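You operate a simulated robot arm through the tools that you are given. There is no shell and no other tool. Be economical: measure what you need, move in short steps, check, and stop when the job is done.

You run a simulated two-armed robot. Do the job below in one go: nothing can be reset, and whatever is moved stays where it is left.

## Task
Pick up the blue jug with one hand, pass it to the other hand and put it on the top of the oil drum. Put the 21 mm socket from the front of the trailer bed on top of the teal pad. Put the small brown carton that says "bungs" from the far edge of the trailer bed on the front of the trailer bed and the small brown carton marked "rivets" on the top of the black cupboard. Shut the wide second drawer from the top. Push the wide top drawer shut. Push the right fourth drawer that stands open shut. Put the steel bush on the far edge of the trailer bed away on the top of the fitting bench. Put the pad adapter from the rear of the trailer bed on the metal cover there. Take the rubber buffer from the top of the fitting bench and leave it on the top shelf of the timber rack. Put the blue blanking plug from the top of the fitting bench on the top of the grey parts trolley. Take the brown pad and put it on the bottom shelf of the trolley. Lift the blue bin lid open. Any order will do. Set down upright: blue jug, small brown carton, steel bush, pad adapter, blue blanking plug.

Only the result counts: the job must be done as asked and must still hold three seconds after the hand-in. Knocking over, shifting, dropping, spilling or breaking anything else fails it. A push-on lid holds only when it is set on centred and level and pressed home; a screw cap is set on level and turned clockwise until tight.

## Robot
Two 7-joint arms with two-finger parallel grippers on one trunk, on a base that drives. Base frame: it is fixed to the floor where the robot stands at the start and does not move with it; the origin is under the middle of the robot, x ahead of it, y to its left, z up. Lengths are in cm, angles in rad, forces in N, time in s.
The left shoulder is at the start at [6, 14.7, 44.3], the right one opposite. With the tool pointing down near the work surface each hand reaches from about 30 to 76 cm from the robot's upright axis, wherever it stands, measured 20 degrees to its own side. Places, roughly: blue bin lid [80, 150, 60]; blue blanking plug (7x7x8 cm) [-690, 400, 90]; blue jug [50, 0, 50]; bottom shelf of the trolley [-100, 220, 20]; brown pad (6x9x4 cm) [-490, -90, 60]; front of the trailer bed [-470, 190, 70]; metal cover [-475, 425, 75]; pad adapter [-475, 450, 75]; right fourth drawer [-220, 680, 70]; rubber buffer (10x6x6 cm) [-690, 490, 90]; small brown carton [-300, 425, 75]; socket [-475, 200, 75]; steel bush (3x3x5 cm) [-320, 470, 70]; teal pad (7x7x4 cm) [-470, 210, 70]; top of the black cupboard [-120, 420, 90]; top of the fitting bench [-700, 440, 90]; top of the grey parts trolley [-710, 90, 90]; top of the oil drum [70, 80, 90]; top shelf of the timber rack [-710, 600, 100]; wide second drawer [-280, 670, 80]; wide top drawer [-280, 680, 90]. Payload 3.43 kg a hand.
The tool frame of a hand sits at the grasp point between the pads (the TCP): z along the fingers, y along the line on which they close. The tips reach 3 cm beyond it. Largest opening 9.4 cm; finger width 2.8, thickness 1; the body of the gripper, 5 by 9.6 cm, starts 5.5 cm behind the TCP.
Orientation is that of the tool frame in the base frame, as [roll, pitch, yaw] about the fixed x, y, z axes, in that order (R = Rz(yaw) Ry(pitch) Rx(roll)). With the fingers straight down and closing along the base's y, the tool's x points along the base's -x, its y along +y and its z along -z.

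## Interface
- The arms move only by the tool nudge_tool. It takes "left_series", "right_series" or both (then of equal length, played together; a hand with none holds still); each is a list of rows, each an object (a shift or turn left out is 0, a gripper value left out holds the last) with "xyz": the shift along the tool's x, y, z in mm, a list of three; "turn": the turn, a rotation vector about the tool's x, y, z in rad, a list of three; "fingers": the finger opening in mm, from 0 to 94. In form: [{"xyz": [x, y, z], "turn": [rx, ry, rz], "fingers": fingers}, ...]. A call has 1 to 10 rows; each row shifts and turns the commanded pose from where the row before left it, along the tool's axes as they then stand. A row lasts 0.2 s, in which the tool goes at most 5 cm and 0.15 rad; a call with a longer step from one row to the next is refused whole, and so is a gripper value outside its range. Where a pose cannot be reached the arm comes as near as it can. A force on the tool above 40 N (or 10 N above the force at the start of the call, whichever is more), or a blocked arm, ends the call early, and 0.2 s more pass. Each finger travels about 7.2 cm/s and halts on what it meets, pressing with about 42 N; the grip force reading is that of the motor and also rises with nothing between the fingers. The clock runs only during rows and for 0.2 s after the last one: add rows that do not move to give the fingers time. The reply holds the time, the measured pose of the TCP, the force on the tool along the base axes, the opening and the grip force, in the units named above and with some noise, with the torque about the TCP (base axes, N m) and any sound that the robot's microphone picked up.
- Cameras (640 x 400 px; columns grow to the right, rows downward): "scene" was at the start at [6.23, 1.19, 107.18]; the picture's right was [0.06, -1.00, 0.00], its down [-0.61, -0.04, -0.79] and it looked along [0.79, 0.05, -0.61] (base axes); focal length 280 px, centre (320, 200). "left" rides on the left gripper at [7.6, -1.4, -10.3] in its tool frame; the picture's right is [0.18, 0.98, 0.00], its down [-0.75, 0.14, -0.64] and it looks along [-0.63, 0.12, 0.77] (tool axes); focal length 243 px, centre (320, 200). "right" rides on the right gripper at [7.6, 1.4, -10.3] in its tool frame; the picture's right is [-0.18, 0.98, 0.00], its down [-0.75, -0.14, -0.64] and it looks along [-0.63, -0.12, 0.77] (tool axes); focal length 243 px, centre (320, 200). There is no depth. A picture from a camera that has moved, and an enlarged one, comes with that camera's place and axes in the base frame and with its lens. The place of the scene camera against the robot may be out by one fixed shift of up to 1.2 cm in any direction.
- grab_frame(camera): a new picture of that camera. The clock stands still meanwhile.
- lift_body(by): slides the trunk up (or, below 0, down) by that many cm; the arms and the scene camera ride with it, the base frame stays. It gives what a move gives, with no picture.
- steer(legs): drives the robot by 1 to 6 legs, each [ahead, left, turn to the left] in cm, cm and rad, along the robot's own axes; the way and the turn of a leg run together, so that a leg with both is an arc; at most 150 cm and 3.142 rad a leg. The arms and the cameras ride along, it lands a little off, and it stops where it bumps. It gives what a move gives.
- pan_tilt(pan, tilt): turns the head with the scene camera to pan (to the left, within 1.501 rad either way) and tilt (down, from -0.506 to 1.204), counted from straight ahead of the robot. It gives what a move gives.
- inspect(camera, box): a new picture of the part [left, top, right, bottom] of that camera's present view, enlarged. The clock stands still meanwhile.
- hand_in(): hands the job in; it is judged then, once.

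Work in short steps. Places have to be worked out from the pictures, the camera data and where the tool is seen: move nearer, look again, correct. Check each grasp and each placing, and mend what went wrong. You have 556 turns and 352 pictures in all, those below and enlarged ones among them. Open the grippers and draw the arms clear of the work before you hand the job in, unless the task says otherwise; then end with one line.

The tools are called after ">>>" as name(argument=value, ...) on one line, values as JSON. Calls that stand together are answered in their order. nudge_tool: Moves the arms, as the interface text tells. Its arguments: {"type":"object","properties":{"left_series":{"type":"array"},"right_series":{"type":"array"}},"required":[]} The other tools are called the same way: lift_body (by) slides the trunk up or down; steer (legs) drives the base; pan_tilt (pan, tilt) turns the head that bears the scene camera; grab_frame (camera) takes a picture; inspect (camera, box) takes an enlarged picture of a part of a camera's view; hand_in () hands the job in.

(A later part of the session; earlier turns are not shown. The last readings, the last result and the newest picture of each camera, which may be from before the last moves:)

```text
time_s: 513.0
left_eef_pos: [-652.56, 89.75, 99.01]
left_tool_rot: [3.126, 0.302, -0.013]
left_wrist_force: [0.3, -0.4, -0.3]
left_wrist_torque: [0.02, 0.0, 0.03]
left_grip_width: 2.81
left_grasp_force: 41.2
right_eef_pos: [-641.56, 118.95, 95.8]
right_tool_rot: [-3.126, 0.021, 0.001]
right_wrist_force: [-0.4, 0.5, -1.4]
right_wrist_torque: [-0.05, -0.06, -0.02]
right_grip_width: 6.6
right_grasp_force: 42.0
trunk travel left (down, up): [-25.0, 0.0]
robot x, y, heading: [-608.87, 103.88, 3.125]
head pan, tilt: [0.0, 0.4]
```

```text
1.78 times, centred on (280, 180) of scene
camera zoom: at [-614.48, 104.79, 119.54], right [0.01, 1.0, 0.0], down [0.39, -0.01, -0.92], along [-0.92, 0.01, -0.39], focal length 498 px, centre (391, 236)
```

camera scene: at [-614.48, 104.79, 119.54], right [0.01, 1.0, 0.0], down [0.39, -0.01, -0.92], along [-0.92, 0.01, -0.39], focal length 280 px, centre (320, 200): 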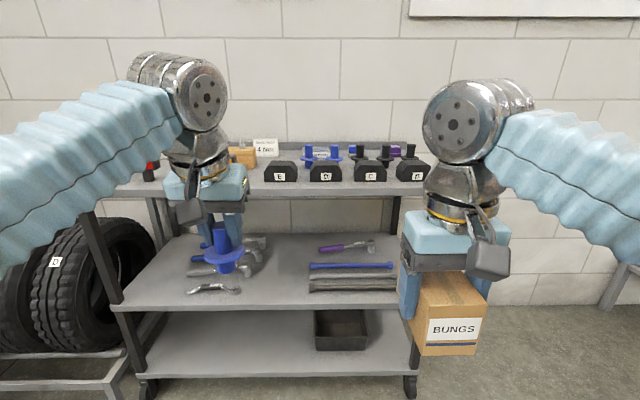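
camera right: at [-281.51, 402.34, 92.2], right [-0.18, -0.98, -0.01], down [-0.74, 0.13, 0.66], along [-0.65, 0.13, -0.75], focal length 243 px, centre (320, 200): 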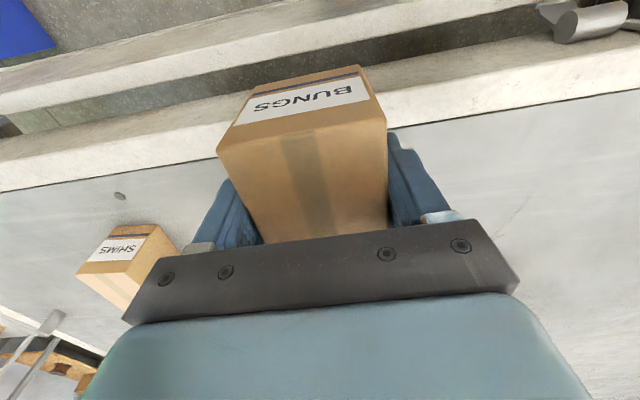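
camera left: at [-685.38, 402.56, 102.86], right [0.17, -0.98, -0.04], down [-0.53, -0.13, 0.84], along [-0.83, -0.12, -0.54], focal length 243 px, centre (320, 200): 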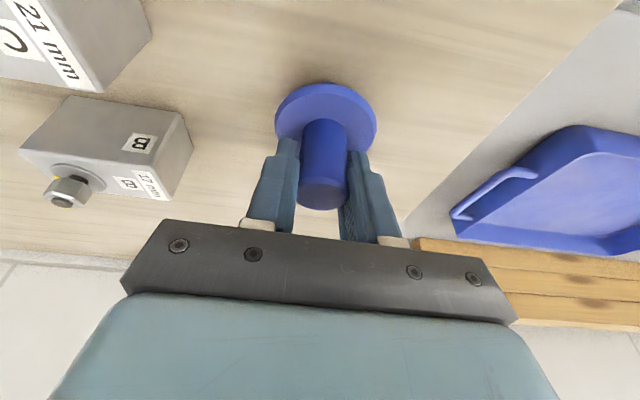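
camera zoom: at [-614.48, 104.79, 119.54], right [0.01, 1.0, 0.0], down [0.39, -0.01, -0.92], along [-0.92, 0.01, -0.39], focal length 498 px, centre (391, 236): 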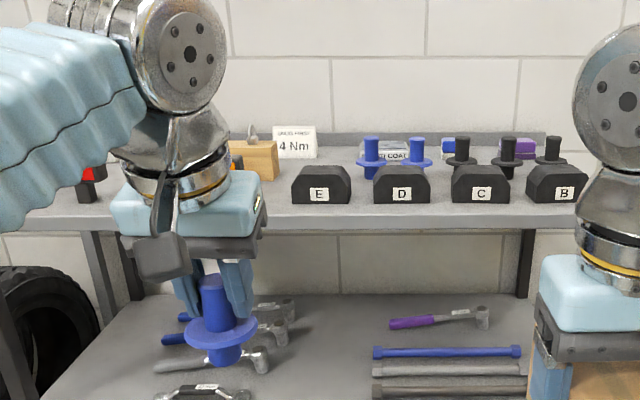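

>>> grab_frame(camera="left")

>>> steer(legs=[[0, 45, 0]])

>>> inspect(camera="scene", box=[180, 90, 480, 250])

```text
175 pictures are left
camera left: at [-642.22, 91.27, 106.61], right [0.17, -0.99, -0.04], down [-0.53, -0.12, 0.84], along [-0.83, -0.12, -0.54], focal length 243 px, centre (320, 200)
```

left: 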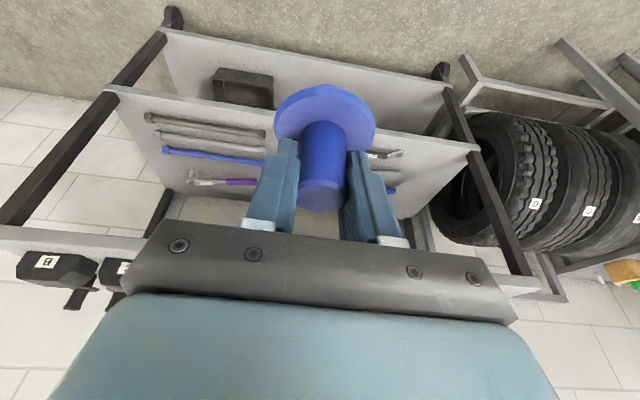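

```text
time_s: 515.7
left_eef_pos: [-652.81, 45.7, 98.95]
left_tool_rot: [3.126, 0.303, -0.009]
left_wrist_force: [0.6, 0.2, -1.0]
left_wrist_torque: [-0.04, 0.0, 0.01]
left_grip_width: 2.83
left_grasp_force: 42.1
right_eef_pos: [-642.07, 74.83, 95.8]
right_tool_rot: [-3.126, 0.021, 0.007]
right_wrist_force: [0.0, -0.7, -1.6]
right_wrist_torque: [0.0, 0.0, -0.03]
right_grip_width: 6.6
right_grasp_force: 41.9
trunk travel left (down, up): [-25.0, 0.0]
robot x, y, heading: [-609.42, 59.99, 3.135]
head pan, tilt: [0.0, 0.4]
```

```text
2.13 times, centred on (330, 170) of scene
camera zoom: at [-614.92, 60.85, 119.54], right [0.01, 1.0, 0.0], down [0.39, 0.0, -0.92], along [-0.92, 0.01, -0.39], focal length 597 px, centre (299, 264)
```

zoom: 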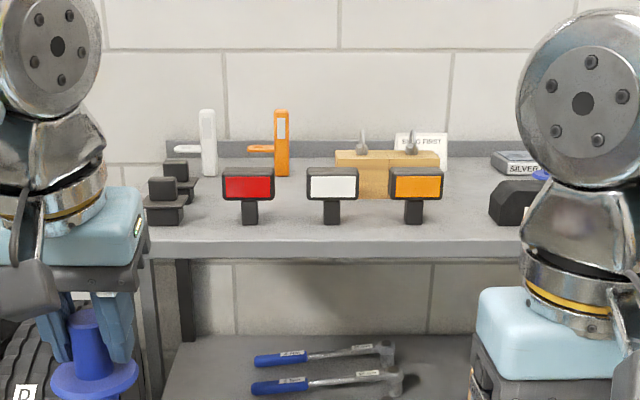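

A free front strip lies between the orange lamp and block E: target [-693.8,86.3], top z≈91.3. I raise the hands slightly and drive into position.

>>> nudge_tool(left_series=[{"xyz": [20, 0, -25]}, {"xyz": [5, 0, -5]}, {}], right_series=[{"xyz": [10, 0, -20]}, {"xyz": [0, 0, -10]}, {}])

>>> steer(legs=[[0, -41, 0], [37, 0, 0]])

>>> grab_frame(camera="left")

>>> inspect(camera="scene", box=[120, 140, 400, 340])

```text
time_s: 516.5
left_eef_pos: [-649.57, 45.36, 101.11]
left_tool_rot: [3.127, 0.3, -0.008]
left_wrist_force: [0.0, -0.6, -1.3]
left_wrist_torque: [-0.01, -0.04, 0.01]
left_grip_width: 2.84
left_grasp_force: 42.2
right_eef_pos: [-641.13, 74.92, 98.99]
right_tool_rot: [-3.126, 0.023, 0.006]
right_wrist_force: [-0.6, 0.7, -1.4]
right_wrist_torque: [0.0, -0.06, 0.04]
right_grip_width: 6.59
right_grasp_force: 41.8
trunk travel left (down, up): [-25.0, 0.0]
robot x, y, heading: [-609.27, 60.1, 3.13]
head pan, tilt: [0.0, 0.4]
```

```text
time_s: 520.9
left_eef_pos: [-685.28, 87.19, 101.05]
left_tool_rot: [3.125, 0.303, -0.03]
left_wrist_force: [-0.2, 1.0, -0.3]
left_wrist_torque: [0.03, 0.04, 0.04]
left_grip_width: 2.83
left_grasp_force: 41.9
right_eef_pos: [-675.88, 116.61, 98.91]
right_tool_rot: [-3.125, 0.022, -0.016]
right_wrist_force: [0.8, 0.6, -1.8]
right_wrist_torque: [-0.01, -0.03, 0.0]
right_grip_width: 6.58
right_grasp_force: 42.3
trunk travel left (down, up): [-25.0, 0.0]
robot x, y, heading: [-644.61, 100.77, 3.114]
head pan, tilt: [0.0, 0.4]
```

```text
173 pictures are left
camera left: at [-674.88, 88.58, 108.75], right [0.15, -0.99, -0.04], down [-0.53, -0.12, 0.84], along [-0.83, -0.1, -0.54], focal length 243 px, centre (320, 200)
```

left: 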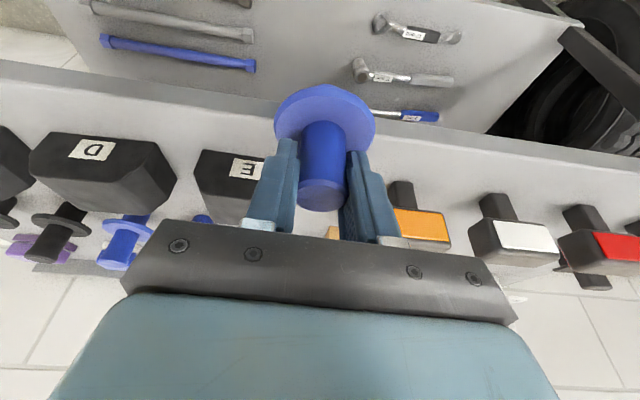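

```text
2.00 times, centred on (260, 240) of scene
camera zoom: at [-650.17, 101.89, 119.54], right [0.03, 1.0, 0.0], down [0.39, -0.01, -0.92], along [-0.92, 0.03, -0.39], focal length 560 px, centre (440, 120)
```

zoom: 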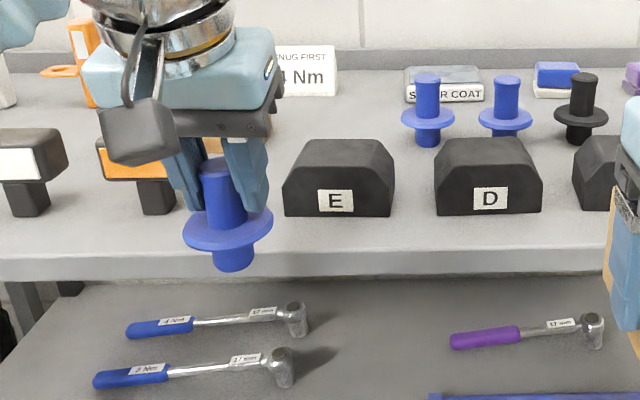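

Block E starts at y≈89, orange lamp ends at y≈82; shelf edge x≈-688. Set the plug down at about [-693,85.5].

>>> nudge_tool(left_series=[{"xyz": [-19, 9, 6]}, {"xyz": [-19, 8, 6]}, {"xyz": [-18, 0, 10]}, {"xyz": [-17, 0, 10]}, {}])

>>> inspect(camera="scene", box=[120, 140, 400, 340])

>>> grab_frame(camera="left")

```text
time_s: 522.1
left_eef_pos: [-693.42, 85.85, 100.21]
left_tool_rot: [3.125, 0.3, -0.034]
left_wrist_force: [-0.8, -0.4, -2.0]
left_wrist_torque: [0.03, 0.01, 0.0]
left_grip_width: 2.84
left_grasp_force: 42.0
right_eef_pos: [-676.09, 116.71, 99.0]
right_tool_rot: [-3.125, 0.021, -0.016]
right_wrist_force: [0.2, 0.2, -2.1]
right_wrist_torque: [-0.01, -0.01, 0.03]
right_grip_width: 6.61
right_grasp_force: 42.1
trunk travel left (down, up): [-25.0, 0.0]
robot x, y, heading: [-644.12, 101.23, 3.114]
head pan, tilt: [0.0, 0.4]
```

```text
2.00 times, centred on (260, 240) of scene
camera zoom: at [-650.2, 101.89, 119.54], right [0.03, 1.0, 0.0], down [0.39, -0.01, -0.92], along [-0.92, 0.03, -0.39], focal length 560 px, centre (440, 120)
```

zoom: 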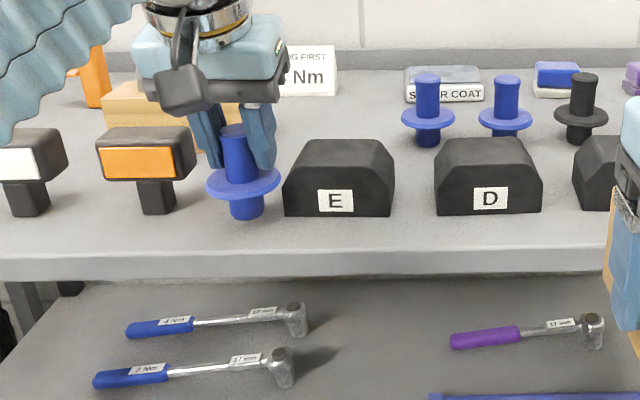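

```text
170 pictures are left
camera left: at [-683.09, 87.1, 107.76], right [0.15, -0.99, -0.04], down [-0.53, -0.12, 0.84], along [-0.83, -0.1, -0.54], focal length 243 px, centre (320, 200)
```

left: 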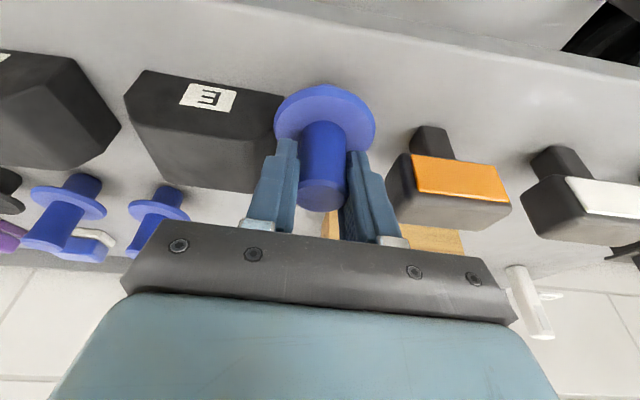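

Close to block E; draw it 1.6 cm forward and 0.5 cm left, then lower.

>>> nudge_tool(left_series=[{"xyz": [15.3, 5, -4.7]}, {"xyz": [3, 0, 9.5]}, {}])

>>> nudge_tool(left_series=[{"xyz": [1, 0, 4]}, {}])

>>> inspect(camera="scene", box=[120, 140, 400, 340])

```text
time_s: 522.9
left_eef_pos: [-691.79, 85.28, 99.23]
left_tool_rot: [3.127, 0.302, -0.032]
left_wrist_force: [-0.3, 0.5, 0.8]
left_wrist_torque: [0.02, 0.02, -0.02]
left_grip_width: 2.85
left_grasp_force: 42.3
right_eef_pos: [-676.02, 116.67, 98.97]
right_tool_rot: [-3.127, 0.022, -0.016]
right_wrist_force: [0.2, -1.2, -0.2]
right_wrist_torque: [0.0, -0.01, -0.02]
right_grip_width: 6.6
right_grasp_force: 42.2
trunk travel left (down, up): [-25.0, 0.0]
robot x, y, heading: [-644.56, 101.18, 3.106]
head pan, tilt: [0.0, 0.4]
```

```text
time_s: 523.5
left_eef_pos: [-691.54, 85.23, 99.04]
left_tool_rot: [3.129, 0.307, -0.03]
left_wrist_force: [-4.6, -1.4, 31.7]
left_wrist_torque: [0.06, 0.36, 0.01]
left_grip_width: 2.85
left_grasp_force: 42.1
right_eef_pos: [-675.91, 116.69, 99.13]
right_tool_rot: [-3.127, 0.022, -0.016]
right_wrist_force: [0.1, -0.4, -1.4]
right_wrist_torque: [0.01, -0.05, -0.01]
right_grip_width: 6.57
right_grasp_force: 42.0
trunk travel left (down, up): [-25.0, 0.0]
robot x, y, heading: [-644.73, 101.18, 3.109]
head pan, tilt: [0.0, 0.4]
```

```text
2.00 times, centred on (260, 240) of scene
camera zoom: at [-650.05, 101.94, 119.59], right [0.03, 1.0, 0.0], down [0.39, -0.01, -0.92], along [-0.92, 0.03, -0.39], focal length 560 px, centre (440, 120)
```

zoom: 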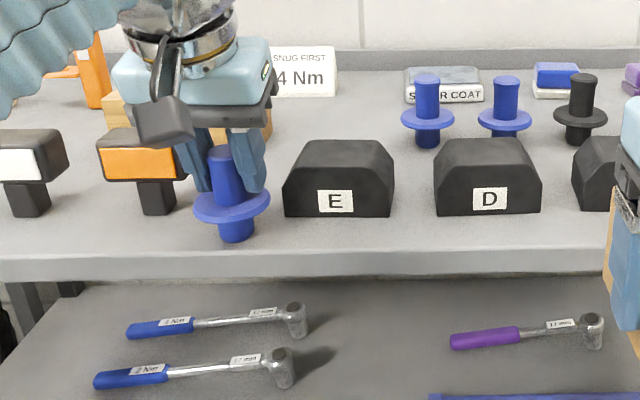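

Contact. Ease, open, and withdraw back-up.

>>> nudge_tool(left_series=[{"xyz": [0, 0, -2]}, {"fingers": 55}, {}, {}, {}, {"xyz": [20, 0, -12]}, {"xyz": [30, 0, -15]}, {"xyz": [40, 0, -10]}, {"fingers": 94}, {}])

>>> inspect(camera="scene", box=[120, 140, 400, 340])

```text
time_s: 525.7
left_eef_pos: [-681.8, 84.97, 100.11]
left_tool_rot: [3.126, 0.302, -0.03]
left_wrist_force: [-0.8, 0.3, -0.2]
left_wrist_torque: [0.01, -0.01, 0.02]
left_grip_width: 9.4
left_grasp_force: 0.1
right_eef_pos: [-675.9, 116.57, 98.88]
right_tool_rot: [-3.126, 0.022, -0.015]
right_wrist_force: [-0.7, -0.1, -1.8]
right_wrist_torque: [-0.02, -0.01, 0.0]
right_grip_width: 6.59
right_grasp_force: 42.0
trunk travel left (down, up): [-25.0, 0.0]
robot x, y, heading: [-644.29, 100.86, 3.115]
head pan, tilt: [0.0, 0.4]
```

```text
2.00 times, centred on (260, 240) of scene
camera zoom: at [-650.18, 101.89, 119.54], right [0.03, 1.0, 0.0], down [0.39, -0.01, -0.92], along [-0.92, 0.03, -0.39], focal length 560 px, centre (440, 120)
```

zoom: 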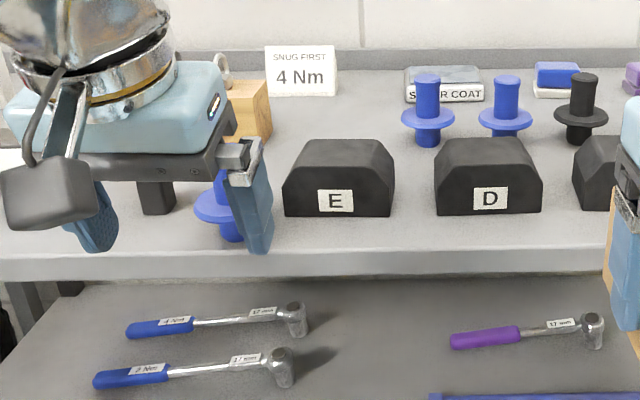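

>>> steer(legs=[[-50, 0, 0]])

>>> inspect(camera="scene", box=[180, 120, 400, 260])

>>> steer(legs=[[0, -60, 0], [0, 0, -1.57], [0, 0, -1.57]])

>>> pan_tilt(pan=0, tilt=0.45)

>>> grab_frame(camera="scene")

```text
time_s: 528.6
left_eef_pos: [-632.25, 83.53, 100.06]
left_tool_rot: [3.127, 0.3, -0.022]
left_wrist_force: [0.6, 0.7, -0.4]
left_wrist_torque: [-0.01, -0.01, -0.03]
left_grip_width: 9.4
left_grasp_force: 0.1
right_eef_pos: [-626.5, 115.06, 98.92]
right_tool_rot: [-3.126, 0.021, -0.007]
right_wrist_force: [-0.5, 0.3, -1.4]
right_wrist_torque: [0.01, -0.03, 0.0]
right_grip_width: 6.58
right_grasp_force: 41.9
trunk travel left (down, up): [-25.0, 0.0]
robot x, y, heading: [-594.79, 99.59, 3.12]
head pan, tilt: [0.0, 0.4]
```

```text
2.86 times, centred on (290, 190) of scene
camera zoom: at [-600.59, 100.6, 119.54], right [0.02, 1.0, 0.0], down [0.39, -0.01, -0.92], along [-0.92, 0.02, -0.39], focal length 800 px, centre (406, 229)
```

zoom: 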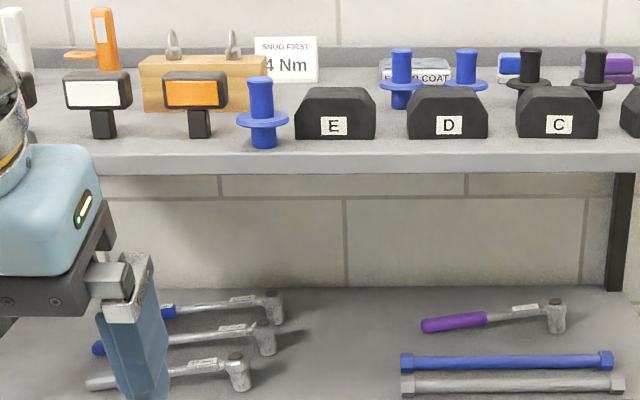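

```text
time_s: 539.7
left_eef_pos: [-557.16, 178.88, 100.07]
left_tool_rot: [3.127, 0.301, -3.127]
left_wrist_force: [0.1, -0.9, 0.0]
left_wrist_torque: [0.01, -0.02, 0.01]
left_grip_width: 9.41
left_grasp_force: 0.0
right_eef_pos: [-561.7, 146.87, 98.98]
right_tool_rot: [-3.126, 0.021, -3.114]
right_wrist_force: [0.1, -0.1, -1.7]
right_wrist_torque: [0.04, 0.03, -0.01]
right_grip_width: 6.59
right_grasp_force: 41.9
trunk travel left (down, up): [-25.0, 0.0]
robot x, y, heading: [-593.96, 161.18, 0.014]
head pan, tilt: [0.0, 0.4]
```

```text
time_s: 540.3
left_eef_pos: [-557.11, 178.8, 100.03]
left_tool_rot: [3.126, 0.302, -3.128]
left_wrist_force: [-1.0, 0.1, -0.1]
left_wrist_torque: [0.0, 0.0, 0.02]
left_grip_width: 9.4
left_grasp_force: 0.0
right_eef_pos: [-561.7, 147.09, 98.98]
right_tool_rot: [-3.126, 0.021, -3.114]
right_wrist_force: [0.0, -0.3, -3.0]
right_wrist_torque: [-0.03, 0.04, 0.01]
right_grip_width: 6.56
right_grasp_force: 41.9
trunk travel left (down, up): [-25.0, 0.0]
robot x, y, heading: [-593.76, 161.19, 0.013]
head pan, tilt: [0.0, 0.45]
```

```text
166 pictures are left
camera scene: at [-586.98, 161.87, 119.08], right [0.01, -1.0, 0.0], down [-0.44, -0.01, -0.9], along [0.9, 0.01, -0.44], focal length 280 px, centre (320, 200)
```

scene: 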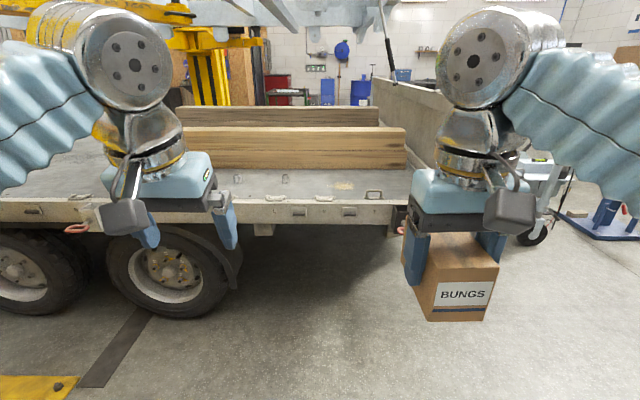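

The plug stands upright. Zoom on the trailer front.

>>> inspect(camera="scene", box=[180, 90, 440, 240])

```text
2.46 times, centred on (310, 165) of scene
camera zoom: at [-586.98, 161.87, 119.08], right [0.01, -1.0, 0.0], down [-0.44, -0.01, -0.9], along [0.9, 0.01, -0.44], focal length 689 px, centre (345, 286)
```

zoom: 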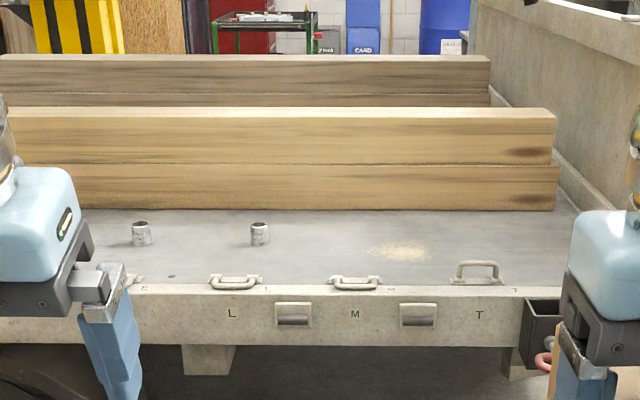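

Two sockets near y≈179 and 201. I straighten the left tool, strafe left 38 cm and drive 45 cm closer for a better view.

>>> nudge_tool(left_series=[{"turn": [0, 0.15, 0]}, {"turn": [0, 0.15, 0]}, {}])

>>> steer(legs=[[0, 36, 0], [42, 0, 0]])

>>> grab_frame(camera="scene")

>>> grab_frame(camera="left")

```text
time_s: 541.1
left_eef_pos: [-556.29, 178.45, 99.05]
left_tool_rot: [3.126, 0.0, -3.136]
left_wrist_force: [0.3, 0.2, 0.7]
left_wrist_torque: [0.02, 0.0, -0.01]
left_grip_width: 9.42
left_grasp_force: 0.0
left hand out of reach, approached as far as the arm can: row 2
right_eef_pos: [-561.74, 146.91, 98.91]
right_tool_rot: [-3.126, 0.021, -3.114]
right_wrist_force: [0.1, 0.2, -2.3]
right_wrist_torque: [0.02, 0.02, -0.01]
right_grip_width: 6.6
right_grasp_force: 41.8
trunk travel left (down, up): [-25.0, 0.0]
robot x, y, heading: [-593.0, 161.39, 0.012]
head pan, tilt: [0.0, 0.45]
```

```text
time_s: 545.6
left_eef_pos: [-514.76, 215.55, 99.11]
left_tool_rot: [3.126, 0.001, -3.127]
left_wrist_force: [0.4, 0.3, -0.3]
left_wrist_torque: [0.03, -0.03, 0.02]
left_grip_width: 9.39
left_grasp_force: 0.1
right_eef_pos: [-519.92, 183.81, 99.0]
right_tool_rot: [-3.126, 0.021, -3.11]
right_wrist_force: [0.2, 0.2, -1.9]
right_wrist_torque: [0.02, 0.03, -0.02]
right_grip_width: 6.59
right_grasp_force: 42.1
trunk travel left (down, up): [-25.0, 0.0]
robot x, y, heading: [-552.36, 197.82, 0.017]
head pan, tilt: [0.0, 0.45]
```

```text
164 pictures are left
camera scene: at [-545.36, 198.58, 119.07], right [0.02, -1.0, 0.0], down [-0.44, -0.01, -0.9], along [0.9, 0.02, -0.44], focal length 280 px, centre (320, 200)
```

scene: 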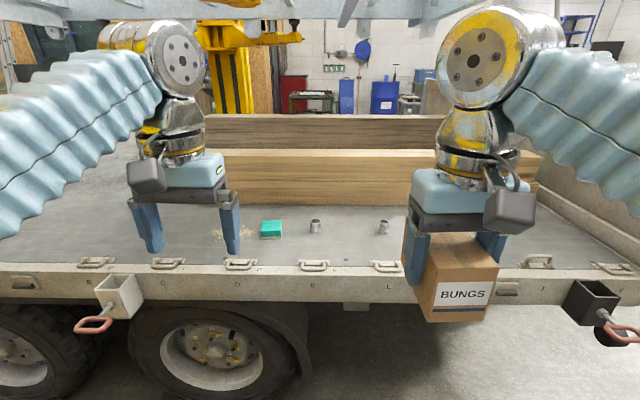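

```text
163 pictures are left
camera left: at [-522.36, 213.84, 109.28], right [-0.2, 0.98, 0.02], down [0.75, 0.14, 0.65], along [0.63, 0.14, -0.76], focal length 243 px, centre (320, 200)
```

left: 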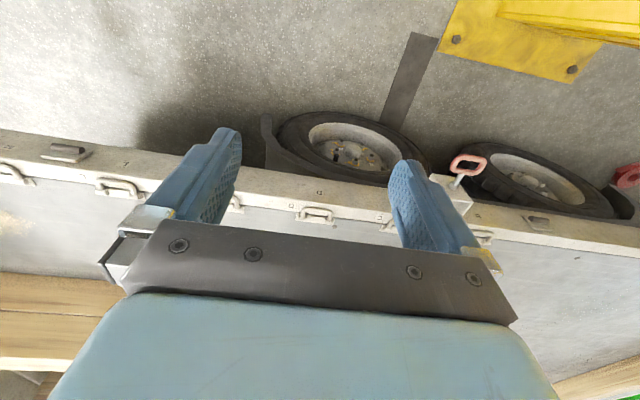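

>>> inspect(camera="scene", box=[240, 195, 420, 285])

```text
3.56 times, centred on (330, 240) of scene
camera zoom: at [-545.36, 198.58, 119.07], right [0.02, -1.0, 0.0], down [-0.44, -0.01, -0.9], along [0.9, 0.02, -0.44], focal length 995 px, centre (284, 58)
```

zoom: 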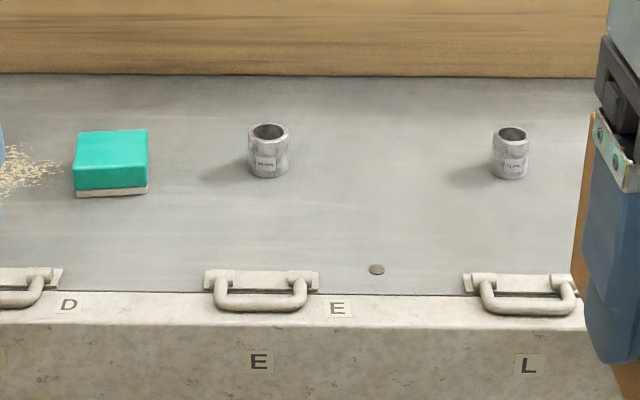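

>>> inspect(camera="scene", box=[305, 215, 327, 249])

>>> inspect(camera="scene", box=[373, 215, 395, 249])

```text
11.76 times, centred on (316, 232) of scene
camera zoom: at [-545.36, 198.58, 119.07], right [0.02, -1.0, 0.0], down [-0.44, -0.01, -0.9], along [0.9, 0.02, -0.44], focal length 3294 px, centre (367, -176)
```

zoom: 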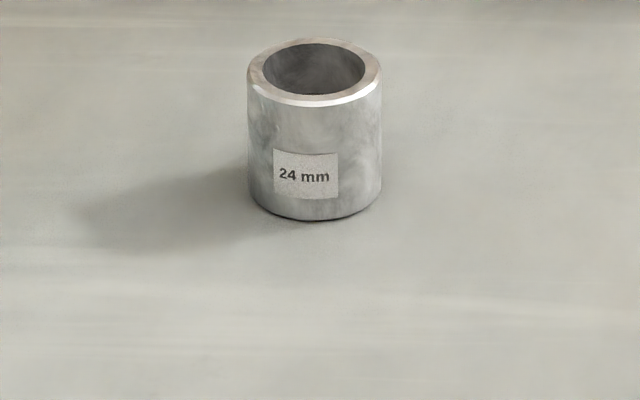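

```text
11.76 times, centred on (384, 232) of scene
camera zoom: at [-545.36, 198.58, 119.07], right [0.02, -1.0, 0.0], down [-0.44, -0.01, -0.9], along [0.9, 0.02, -0.44], focal length 3294 px, centre (-433, -176)
```

zoom: 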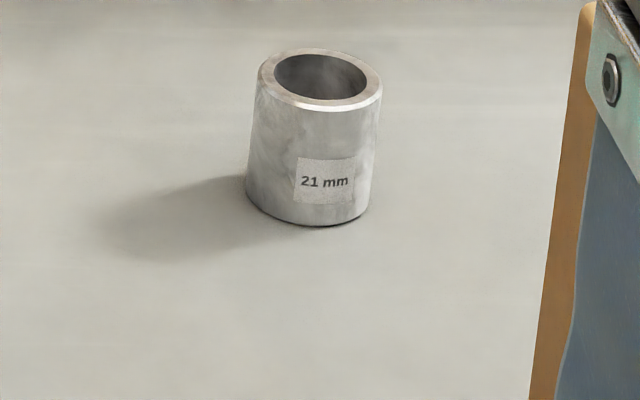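

The right-hand socket (y≈180) is the 21 mm one at [-468.7,179.8]; teal pad centre [-471.8,215.4], top z≈74. Move so the left hand faces the socket.

>>> steer(legs=[[0, -33, 0], [20, 0, -0.015]])

>>> nudge_tool(left_series=[{"xyz": [0, 0, 40]}, {"xyz": [-30, 0, 40]}, {"xyz": [-30, 0, 20]}, {}])

>>> grab_frame(camera="left")

>>> grab_frame(camera="scene")

```text
time_s: 549.0
left_eef_pos: [-493.72, 183.45, 98.96]
left_tool_rot: [3.126, 0.002, -3.131]
left_wrist_force: [0.5, -0.3, 0.6]
left_wrist_torque: [0.0, 0.02, 0.03]
left_grip_width: 9.41
left_grasp_force: 0.1
right_eef_pos: [-499.0, 151.84, 98.97]
right_tool_rot: [-3.127, 0.02, -3.111]
right_wrist_force: [0.6, -0.1, -2.5]
right_wrist_torque: [-0.01, -0.03, 0.02]
right_grip_width: 6.58
right_grasp_force: 41.5
trunk travel left (down, up): [-25.0, 0.0]
robot x, y, heading: [-531.38, 165.85, 0.02]
head pan, tilt: [0.0, 0.45]
```

```text
time_s: 550.0
left_eef_pos: [-487.45, 183.92, 89.15]
left_tool_rot: [3.126, 0.002, -3.133]
left_wrist_force: [0.4, -0.3, 0.0]
left_wrist_torque: [-0.03, 0.03, 0.01]
left_grip_width: 9.4
left_grasp_force: 0.0
right_eef_pos: [-498.81, 151.75, 98.91]
right_tool_rot: [-3.125, 0.022, -3.113]
right_wrist_force: [-0.4, -0.7, -2.5]
right_wrist_torque: [-0.01, 0.0, 0.01]
right_grip_width: 6.59
right_grasp_force: 41.5
trunk travel left (down, up): [-25.0, 0.0]
robot x, y, heading: [-531.41, 165.81, 0.016]
head pan, tilt: [0.0, 0.45]
```

```text
159 pictures are left
camera left: at [-495.13, 182.32, 99.33], right [-0.19, 0.98, 0.02], down [0.75, 0.14, 0.65], along [0.63, 0.14, -0.76], focal length 243 px, centre (320, 200)
```

left: 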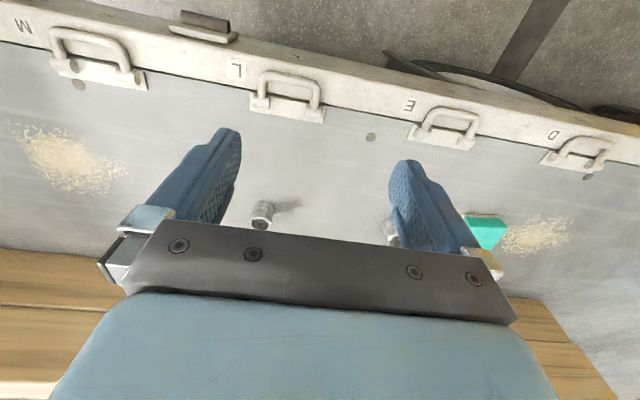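

```text
158 pictures are left
camera scene: at [-524.24, 166.61, 119.07], right [0.02, -1.0, 0.0], down [-0.44, -0.01, -0.9], along [0.9, 0.02, -0.44], focal length 280 px, centre (320, 200)
```

scene: 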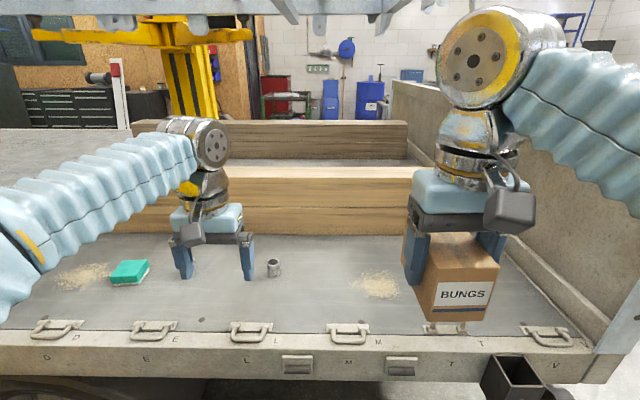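

Socket at [-468.6,179.3]. Move over it at z≈78 and look.

>>> nudge_tool(left_series=[{"xyz": [-38, -9, 20]}, {"xyz": [-38, -9, 20]}, {"xyz": [-38, -9, 25]}, {"xyz": [-38, -9, 25]}, {"xyz": [-37, -9, 20]}, {}])

>>> grab_frame(camera="left")

```text
time_s: 551.4
left_eef_pos: [-468.24, 179.66, 77.56]
left_tool_rot: [3.127, -0.002, -3.13]
left_wrist_force: [0.4, -0.2, -0.5]
left_wrist_torque: [0.02, 0.01, -0.02]
left_grip_width: 9.39
left_grasp_force: 0.0
right_eef_pos: [-498.97, 151.84, 98.89]
right_tool_rot: [-3.125, 0.02, -3.111]
right_wrist_force: [0.3, 0.6, -1.1]
right_wrist_torque: [0.01, 0.03, 0.0]
right_grip_width: 6.59
right_grasp_force: 42.2
trunk travel left (down, up): [-25.0, 0.0]
robot x, y, heading: [-531.1, 165.55, 0.017]
head pan, tilt: [0.0, 0.45]
```

```text
157 pictures are left
camera left: at [-475.78, 177.94, 87.81], right [-0.19, 0.98, 0.02], down [0.75, 0.14, 0.64], along [0.63, 0.14, -0.76], focal length 243 px, centre (320, 200)
```

left: 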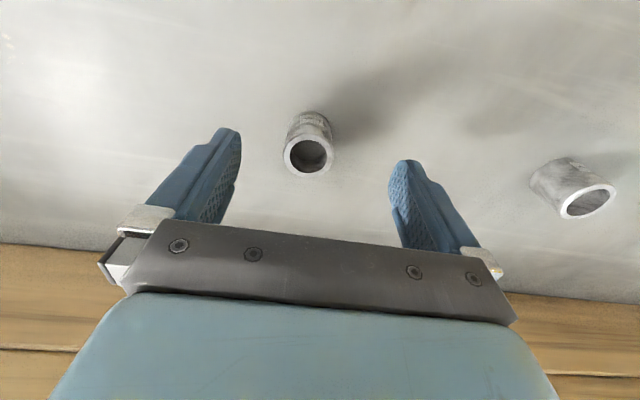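

Descend 4.1 cm and close.

>>> nudge_tool(left_series=[{"xyz": [-4, -4, 22]}, {"xyz": [0, 0, 19]}, {}, {"fingers": 0}, {}, {}, {}, {}])

>>> nudge_tool(left_series=[{"xyz": [5, 0, -30]}, {"xyz": [15, 0, -40]}, {"xyz": [20, 0, -40]}, {}])

>>> grab_frame(camera="left")

```text
time_s: 553.2
left_eef_pos: [-468.01, 179.1, 73.64]
left_tool_rot: [3.125, 0.001, -3.131]
left_wrist_force: [0.3, 0.2, 2.0]
left_wrist_torque: [-0.1, -0.05, 0.02]
left_grip_width: 3.35
left_grasp_force: 41.9
right_eef_pos: [-498.92, 151.78, 98.89]
right_tool_rot: [-3.128, 0.022, -3.111]
right_wrist_force: [-0.8, -1.0, -0.8]
right_wrist_torque: [-0.02, -0.01, -0.03]
right_grip_width: 6.56
right_grasp_force: 42.1
trunk travel left (down, up): [-25.0, 0.0]
robot x, y, heading: [-531.13, 165.93, 0.021]
head pan, tilt: [0.0, 0.45]
```

```text
time_s: 554.2
left_eef_pos: [-472.25, 178.96, 84.76]
left_tool_rot: [3.125, 0.002, -3.13]
left_wrist_force: [-0.1, -0.6, -0.8]
left_wrist_torque: [0.0, 0.02, 0.02]
left_grip_width: 3.32
left_grasp_force: 41.7
right_eef_pos: [-498.94, 151.76, 98.94]
right_tool_rot: [-3.126, 0.021, -3.111]
right_wrist_force: [0.4, -0.2, -1.3]
right_wrist_torque: [-0.03, 0.02, 0.02]
right_grip_width: 6.59
right_grasp_force: 42.2
trunk travel left (down, up): [-25.0, 0.0]
robot x, y, heading: [-530.81, 165.55, 0.017]
head pan, tilt: [0.0, 0.45]
```

```text
156 pictures are left
camera left: at [-479.98, 177.35, 95.13], right [-0.19, 0.98, 0.02], down [0.75, 0.14, 0.65], along [0.63, 0.14, -0.76], focal length 243 px, centre (320, 200)
```

left: 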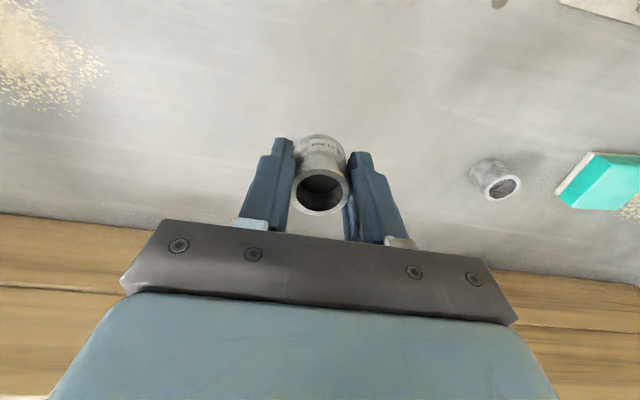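

Socket held. Strafe left 36.4 cm so it comes above the teal pad and look.

>>> steer(legs=[[0, 36.3, -0.015]])

>>> grab_frame(camera="left")

>>> grab_frame(camera="scene")

```text
time_s: 556.5
left_eef_pos: [-472.66, 214.73, 84.73]
left_tool_rot: [3.127, 0.003, -3.142]
left_wrist_force: [0.3, -1.2, -0.5]
left_wrist_torque: [-0.04, 0.02, -0.03]
left_grip_width: 3.34
left_grasp_force: 41.7
right_eef_pos: [-499.54, 187.79, 98.89]
right_tool_rot: [-3.124, 0.021, -3.122]
right_wrist_force: [-0.2, -0.3, -2.2]
right_wrist_torque: [0.03, -0.03, 0.0]
right_grip_width: 6.62
right_grasp_force: 41.5
trunk travel left (down, up): [-25.0, 0.0]
robot x, y, heading: [-531.49, 202.19, 0.003]
head pan, tilt: [0.0, 0.45]
```

```text
155 pictures are left
camera left: at [-480.24, 213.19, 95.08], right [-0.18, 0.98, 0.02], down [0.75, 0.13, 0.65], along [0.63, 0.13, -0.76], focal length 243 px, centre (320, 200)
```

left: 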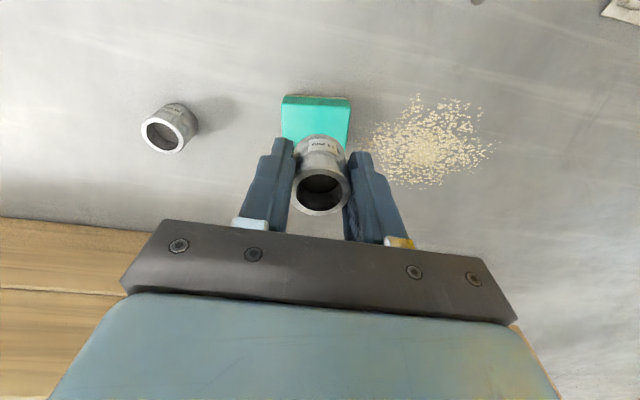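

```text
154 pictures are left
camera scene: at [-524.66, 202.94, 119.07], right [0.01, -1.0, 0.0], down [-0.44, 0.0, -0.9], along [0.9, 0.01, -0.44], focal length 280 px, centre (320, 200)
```

scene: 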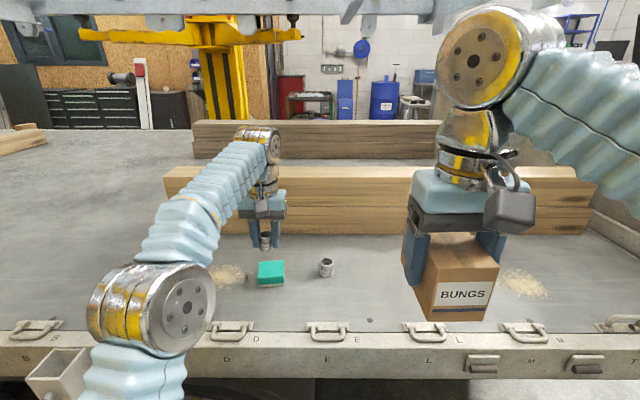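

Pad centre ≈[-470.5,215.0]. Move 2.1 cm ahead and lower to just above, then creep.

>>> nudge_tool(left_series=[{"xyz": [-21, 3, 20]}, {"xyz": [0, 0, 25]}, {"xyz": [0, 0, 12]}, {}])

>>> grab_frame(camera="left")

>>> inspect(camera="scene", box=[220, 180, 360, 300])

```text
time_s: 557.5
left_eef_pos: [-470.61, 214.9, 78.98]
left_tool_rot: [3.125, 0.0, 3.141]
left_wrist_force: [0.7, -0.4, -0.7]
left_wrist_torque: [-0.01, -0.04, -0.02]
left_grip_width: 3.3
left_grasp_force: 41.7
right_eef_pos: [-499.47, 187.77, 99.01]
right_tool_rot: [-3.126, 0.02, -3.122]
right_wrist_force: [-0.2, -0.1, -0.5]
right_wrist_torque: [0.02, 0.01, 0.03]
right_grip_width: 6.61
right_grasp_force: 41.9
trunk travel left (down, up): [-25.0, 0.0]
robot x, y, heading: [-530.87, 202.17, 0.003]
head pan, tilt: [0.0, 0.45]
```

```text
153 pictures are left
camera left: at [-478.18, 213.46, 89.42], right [-0.18, 0.98, 0.02], down [0.75, 0.13, 0.64], along [0.63, 0.13, -0.76], focal length 243 px, centre (320, 200)
```

left: 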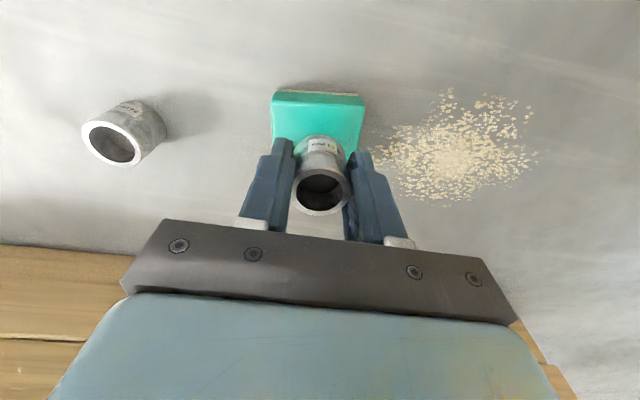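

```text
3.33 times, centred on (290, 240) of scene
camera zoom: at [-524.66, 202.96, 119.07], right [0.01, -1.0, 0.0], down [-0.44, 0.0, -0.9], along [0.9, 0.01, -0.44], focal length 933 px, centre (420, 67)
```

zoom: 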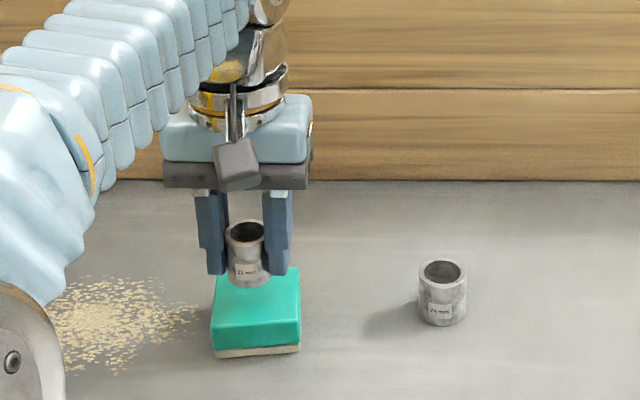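

>>> nudge_tool(left_series=[{"xyz": [0, -3, 6]}, {"xyz": [0, 0, 4]}, {}])

>>> nudge_tool(left_series=[{"xyz": [0, 0, 3]}, {}])

```text
time_s: 558.3
left_eef_pos: [-470.46, 214.8, 78.11]
left_tool_rot: [3.125, 0.003, -3.141]
left_wrist_force: [0.0, -1.1, -2.3]
left_wrist_torque: [0.0, 0.0, 0.02]
left_grip_width: 3.34
left_grasp_force: 42.3
right_eef_pos: [-499.43, 187.7, 98.87]
right_tool_rot: [-3.126, 0.02, -3.123]
right_wrist_force: [0.4, -0.7, -1.6]
right_wrist_torque: [0.02, 0.01, 0.0]
right_grip_width: 6.59
right_grasp_force: 42.1
trunk travel left (down, up): [-25.0, 0.0]
robot x, y, heading: [-531.23, 202.36, 0.003]
head pan, tilt: [0.0, 0.45]
```

```text
time_s: 558.9
left_eef_pos: [-470.49, 214.87, 77.74]
left_tool_rot: [3.127, 0.002, -3.141]
left_wrist_force: [0.3, 0.1, -1.6]
left_wrist_torque: [0.01, 0.0, -0.03]
left_grip_width: 3.32
left_grasp_force: 41.6
right_eef_pos: [-499.54, 187.88, 98.94]
right_tool_rot: [-3.126, 0.022, -3.123]
right_wrist_force: [-0.5, 0.1, -1.3]
right_wrist_torque: [0.01, 0.0, -0.01]
right_grip_width: 6.59
right_grasp_force: 42.1
trunk travel left (down, up): [-25.0, 0.0]
robot x, y, heading: [-531.53, 202.47, 0.004]
head pan, tilt: [0.0, 0.45]
```

>>> nudge_tool(left_series=[{"xyz": [0, 0, 3]}, {"xyz": [0, 0, 3]}, {}])

```text
time_s: 559.7
left_eef_pos: [-470.56, 214.81, 77.2]
left_tool_rot: [3.127, 0.003, -3.141]
left_wrist_force: [0.2, 0.4, -1.0]
left_wrist_torque: [0.03, 0.0, -0.01]
left_grip_width: 3.3
left_grasp_force: 41.8
right_eef_pos: [-499.54, 187.83, 98.99]
right_tool_rot: [-3.125, 0.021, -3.121]
right_wrist_force: [-0.4, -0.4, -1.5]
right_wrist_torque: [-0.03, 0.06, 0.0]
right_grip_width: 6.57
right_grasp_force: 41.9
trunk travel left (down, up): [-25.0, 0.0]
robot x, y, heading: [-531.9, 202.13, 0.001]
head pan, tilt: [0.0, 0.45]
```

>>> nudge_tool(left_series=[{"xyz": [0, 0, 3]}, {"xyz": [0, 0, 3]}, {}])

>>> inspect(camera="scene", box=[240, 220, 320, 300])

```text
time_s: 560.5
left_eef_pos: [-470.63, 214.9, 76.72]
left_tool_rot: [3.127, 0.004, -3.142]
left_wrist_force: [2.8, 0.8, 10.4]
left_wrist_torque: [-0.08, -0.08, 0.02]
left_grip_width: 3.34
left_grasp_force: 42.6
right_eef_pos: [-499.43, 187.7, 98.97]
right_tool_rot: [-3.127, 0.022, -3.122]
right_wrist_force: [-0.4, 0.0, -0.9]
right_wrist_torque: [0.0, 0.02, 0.02]
right_grip_width: 6.6
right_grasp_force: 42.2
trunk travel left (down, up): [-25.0, 0.0]
robot x, y, heading: [-531.5, 202.13, -0.0]
head pan, tilt: [0.0, 0.45]
```

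```text
5.00 times, centred on (280, 260) of scene
camera zoom: at [-524.71, 202.95, 119.09], right [0.01, -1.0, 0.0], down [-0.43, 0.0, -0.9], along [0.9, 0.01, -0.43], focal length 1400 px, centre (520, -100)
```

zoom: 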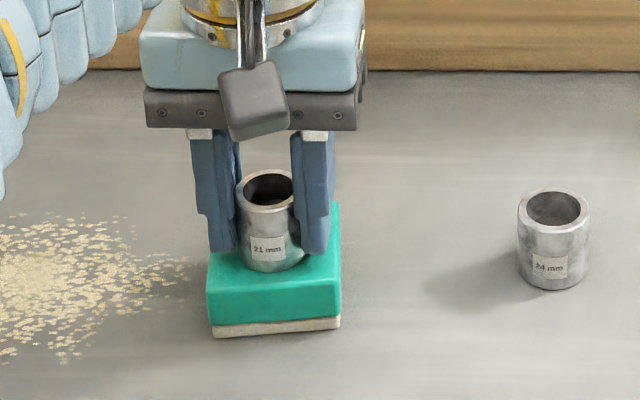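

Contact with the pad. Open and rise.

>>> nudge_tool(left_series=[{"fingers": 70}, {}, {}, {"xyz": [0, 0, -30]}, {"xyz": [0, 0, -30]}, {"xyz": [30, 0, -30]}, {}])

>>> inspect(camera="scene", box=[220, 200, 360, 300])

```text
time_s: 562.1
left_eef_pos: [-473.79, 214.42, 85.65]
left_tool_rot: [3.126, 0.004, -3.14]
left_wrist_force: [0.1, -0.1, 0.1]
left_wrist_torque: [0.01, -0.02, 0.03]
left_grip_width: 6.99
left_grasp_force: 0.0
right_eef_pos: [-499.56, 187.93, 98.93]
right_tool_rot: [-3.126, 0.022, -3.123]
right_wrist_force: [-0.7, 0.0, -2.2]
right_wrist_torque: [0.04, 0.01, 0.01]
right_grip_width: 6.58
right_grasp_force: 42.6
trunk travel left (down, up): [-25.0, 0.0]
robot x, y, heading: [-531.43, 202.38, 0.008]
head pan, tilt: [0.0, 0.45]
```

```text
4.00 times, centred on (290, 250) of scene
camera zoom: at [-524.7, 202.95, 119.07], right [0.01, -1.0, 0.0], down [-0.44, 0.0, -0.9], along [0.9, 0.01, -0.44], focal length 1120 px, centre (440, 0)
```

zoom: 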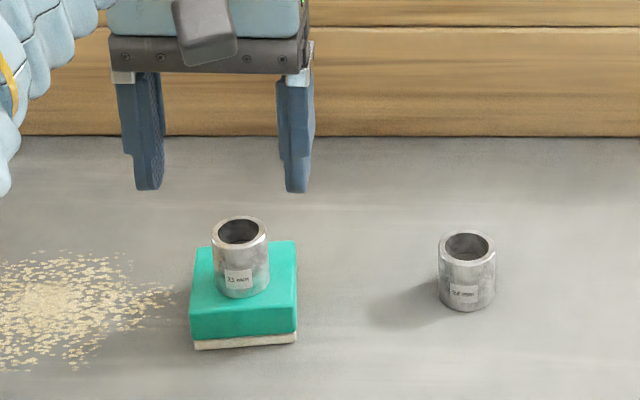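

Socket sits on the teal pad. Now BUNGS: move the right hand to [-470,187] descending to z≈82.

>>> nudge_tool(right_series=[{"xyz": [-20, 0, 30]}, {"xyz": [-20, 0, 30]}, {"xyz": [-30, 0, 25]}, {"xyz": [-35, 0, 25]}, {"xyz": [-35, 0, 20]}, {"xyz": [-40, 0, 20]}, {"xyz": [-40, 0, 10]}, {"xyz": [-40, 0, 10]}, {"xyz": [-35, 0, 0]}, {}])

>>> grab_frame(camera="scene")

```text
time_s: 564.3
left_eef_pos: [-473.63, 214.57, 85.5]
left_tool_rot: [3.125, 0.001, -3.141]
left_wrist_force: [-0.1, 0.5, -1.1]
left_wrist_torque: [0.01, -0.04, -0.02]
left_grip_width: 7.0
left_grasp_force: 0.1
right_eef_pos: [-469.53, 188.06, 82.47]
right_tool_rot: [-3.125, 0.02, -3.122]
right_wrist_force: [0.3, 0.7, -1.6]
right_wrist_torque: [-0.04, 0.03, -0.01]
right_grip_width: 6.62
right_grasp_force: 41.6
trunk travel left (down, up): [-25.0, 0.0]
robot x, y, heading: [-531.02, 202.23, 0.007]
head pan, tilt: [0.0, 0.45]
```

```text
149 pictures are left
camera scene: at [-524.63, 202.96, 119.07], right [0.01, -1.0, 0.0], down [-0.44, 0.0, -0.9], along [0.9, 0.01, -0.44], focal length 280 px, centre (320, 200)
```

scene: 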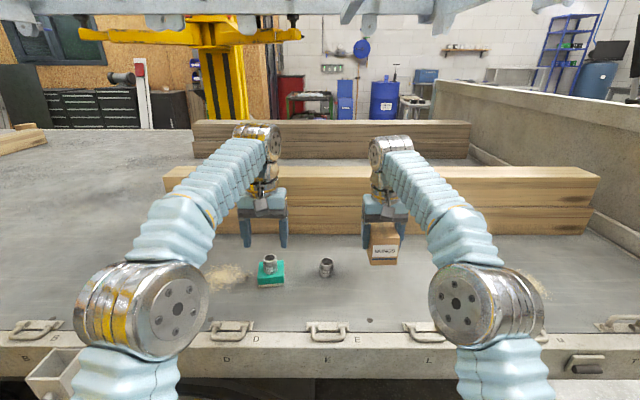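

Clear spot. Lower the carton: 6.5 cm, then creep.

>>> nudge_tool(right_series=[{"xyz": [0, 5, 30]}, {"xyz": [0, 5, 25]}, {"xyz": [0, 0, 8]}, {}])

>>> nudge_tool(right_series=[{"xyz": [0, 0, 4]}, {"xyz": [0, 0, 4]}, {}])

```text
time_s: 565.3
left_eef_pos: [-473.64, 214.52, 85.62]
left_tool_rot: [3.125, 0.003, 3.141]
left_wrist_force: [0.7, 0.1, -0.3]
left_wrist_torque: [-0.03, -0.01, 0.01]
left_grip_width: 7.01
left_grasp_force: 0.2
right_eef_pos: [-469.45, 189.0, 76.29]
right_tool_rot: [-3.125, 0.021, -3.123]
right_wrist_force: [-0.5, 0.0, -1.3]
right_wrist_torque: [0.0, 0.04, 0.0]
right_grip_width: 6.6
right_grasp_force: 41.5
trunk travel left (down, up): [-25.0, 0.0]
robot x, y, heading: [-531.45, 202.06, 0.006]
head pan, tilt: [0.0, 0.45]
```

```text
time_s: 566.1
left_eef_pos: [-473.61, 214.56, 85.56]
left_tool_rot: [3.127, 0.001, -3.14]
left_wrist_force: [0.5, -0.1, -0.3]
left_wrist_torque: [-0.04, 0.02, 0.01]
left_grip_width: 6.98
left_grasp_force: 0.0
right_eef_pos: [-469.54, 189.04, 75.59]
right_tool_rot: [-3.126, 0.021, -3.122]
right_wrist_force: [0.5, 0.3, -1.1]
right_wrist_torque: [0.01, 0.02, -0.01]
right_grip_width: 6.59
right_grasp_force: 41.8
trunk travel left (down, up): [-25.0, 0.0]
robot x, y, heading: [-531.76, 202.25, 0.001]
head pan, tilt: [0.0, 0.45]
```

>>> nudge_tool(right_series=[{"xyz": [0, 0, 4]}, {"xyz": [0, 0, 3]}, {}])

```text
time_s: 566.9
left_eef_pos: [-473.73, 214.51, 85.76]
left_tool_rot: [3.128, 0.004, 3.141]
left_wrist_force: [-0.7, 0.2, -0.1]
left_wrist_torque: [0.01, 0.04, -0.01]
left_grip_width: 7.01
left_grasp_force: 0.1
right_eef_pos: [-469.41, 189.09, 75.16]
right_tool_rot: [-3.126, 0.03, -3.124]
right_wrist_force: [7.5, -6.1, 31.0]
right_wrist_torque: [0.68, -0.29, 0.01]
right_grip_width: 6.58
right_grasp_force: 41.9
trunk travel left (down, up): [-25.0, 0.0]
robot x, y, heading: [-531.24, 202.1, 0.011]
head pan, tilt: [0.0, 0.45]
```

Contact. Release BUNGS and rise.

>>> nudge_tool(right_series=[{"xyz": [0, 0, -3]}, {"fingers": 94}, {}, {}, {"xyz": [0, 0, -35]}, {"xyz": [0, 0, -40]}, {"xyz": [30, 0, -30]}, {"xyz": [40, 0, 0]}, {}], left_series=[{}, {}, {}, {}, {}, {}, {"xyz": [30, 0, 0]}, {"xyz": [40, 0, 0], "fingers": 94}, {}])

>>> grab_frame(camera="scene")

```text
time_s: 568.9
left_eef_pos: [-480.56, 214.45, 85.8]
left_tool_rot: [3.126, 0.002, 3.141]
left_wrist_force: [-0.3, 0.3, 0.4]
left_wrist_torque: [0.03, -0.03, 0.0]
left_grip_width: 9.37
left_grasp_force: 0.0
right_eef_pos: [-476.69, 189.08, 85.4]
right_tool_rot: [-3.124, 0.02, -3.123]
right_wrist_force: [-1.3, -0.2, 0.1]
right_wrist_torque: [-0.03, -0.03, 0.0]
right_grip_width: 9.37
right_grasp_force: 0.1
trunk travel left (down, up): [-25.0, 0.0]
robot x, y, heading: [-531.36, 202.6, 0.003]
head pan, tilt: [0.0, 0.45]
```

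```text
148 pictures are left
camera scene: at [-524.72, 202.96, 119.07], right [0.01, -1.0, 0.0], down [-0.43, 0.0, -0.9], along [0.9, 0.01, -0.43], focal length 280 px, centre (320, 200)
```

scene: 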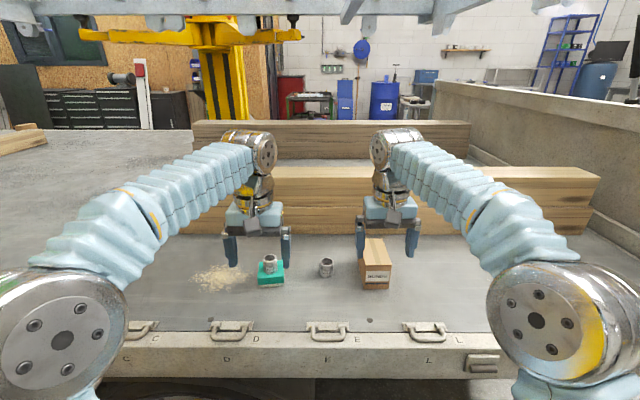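

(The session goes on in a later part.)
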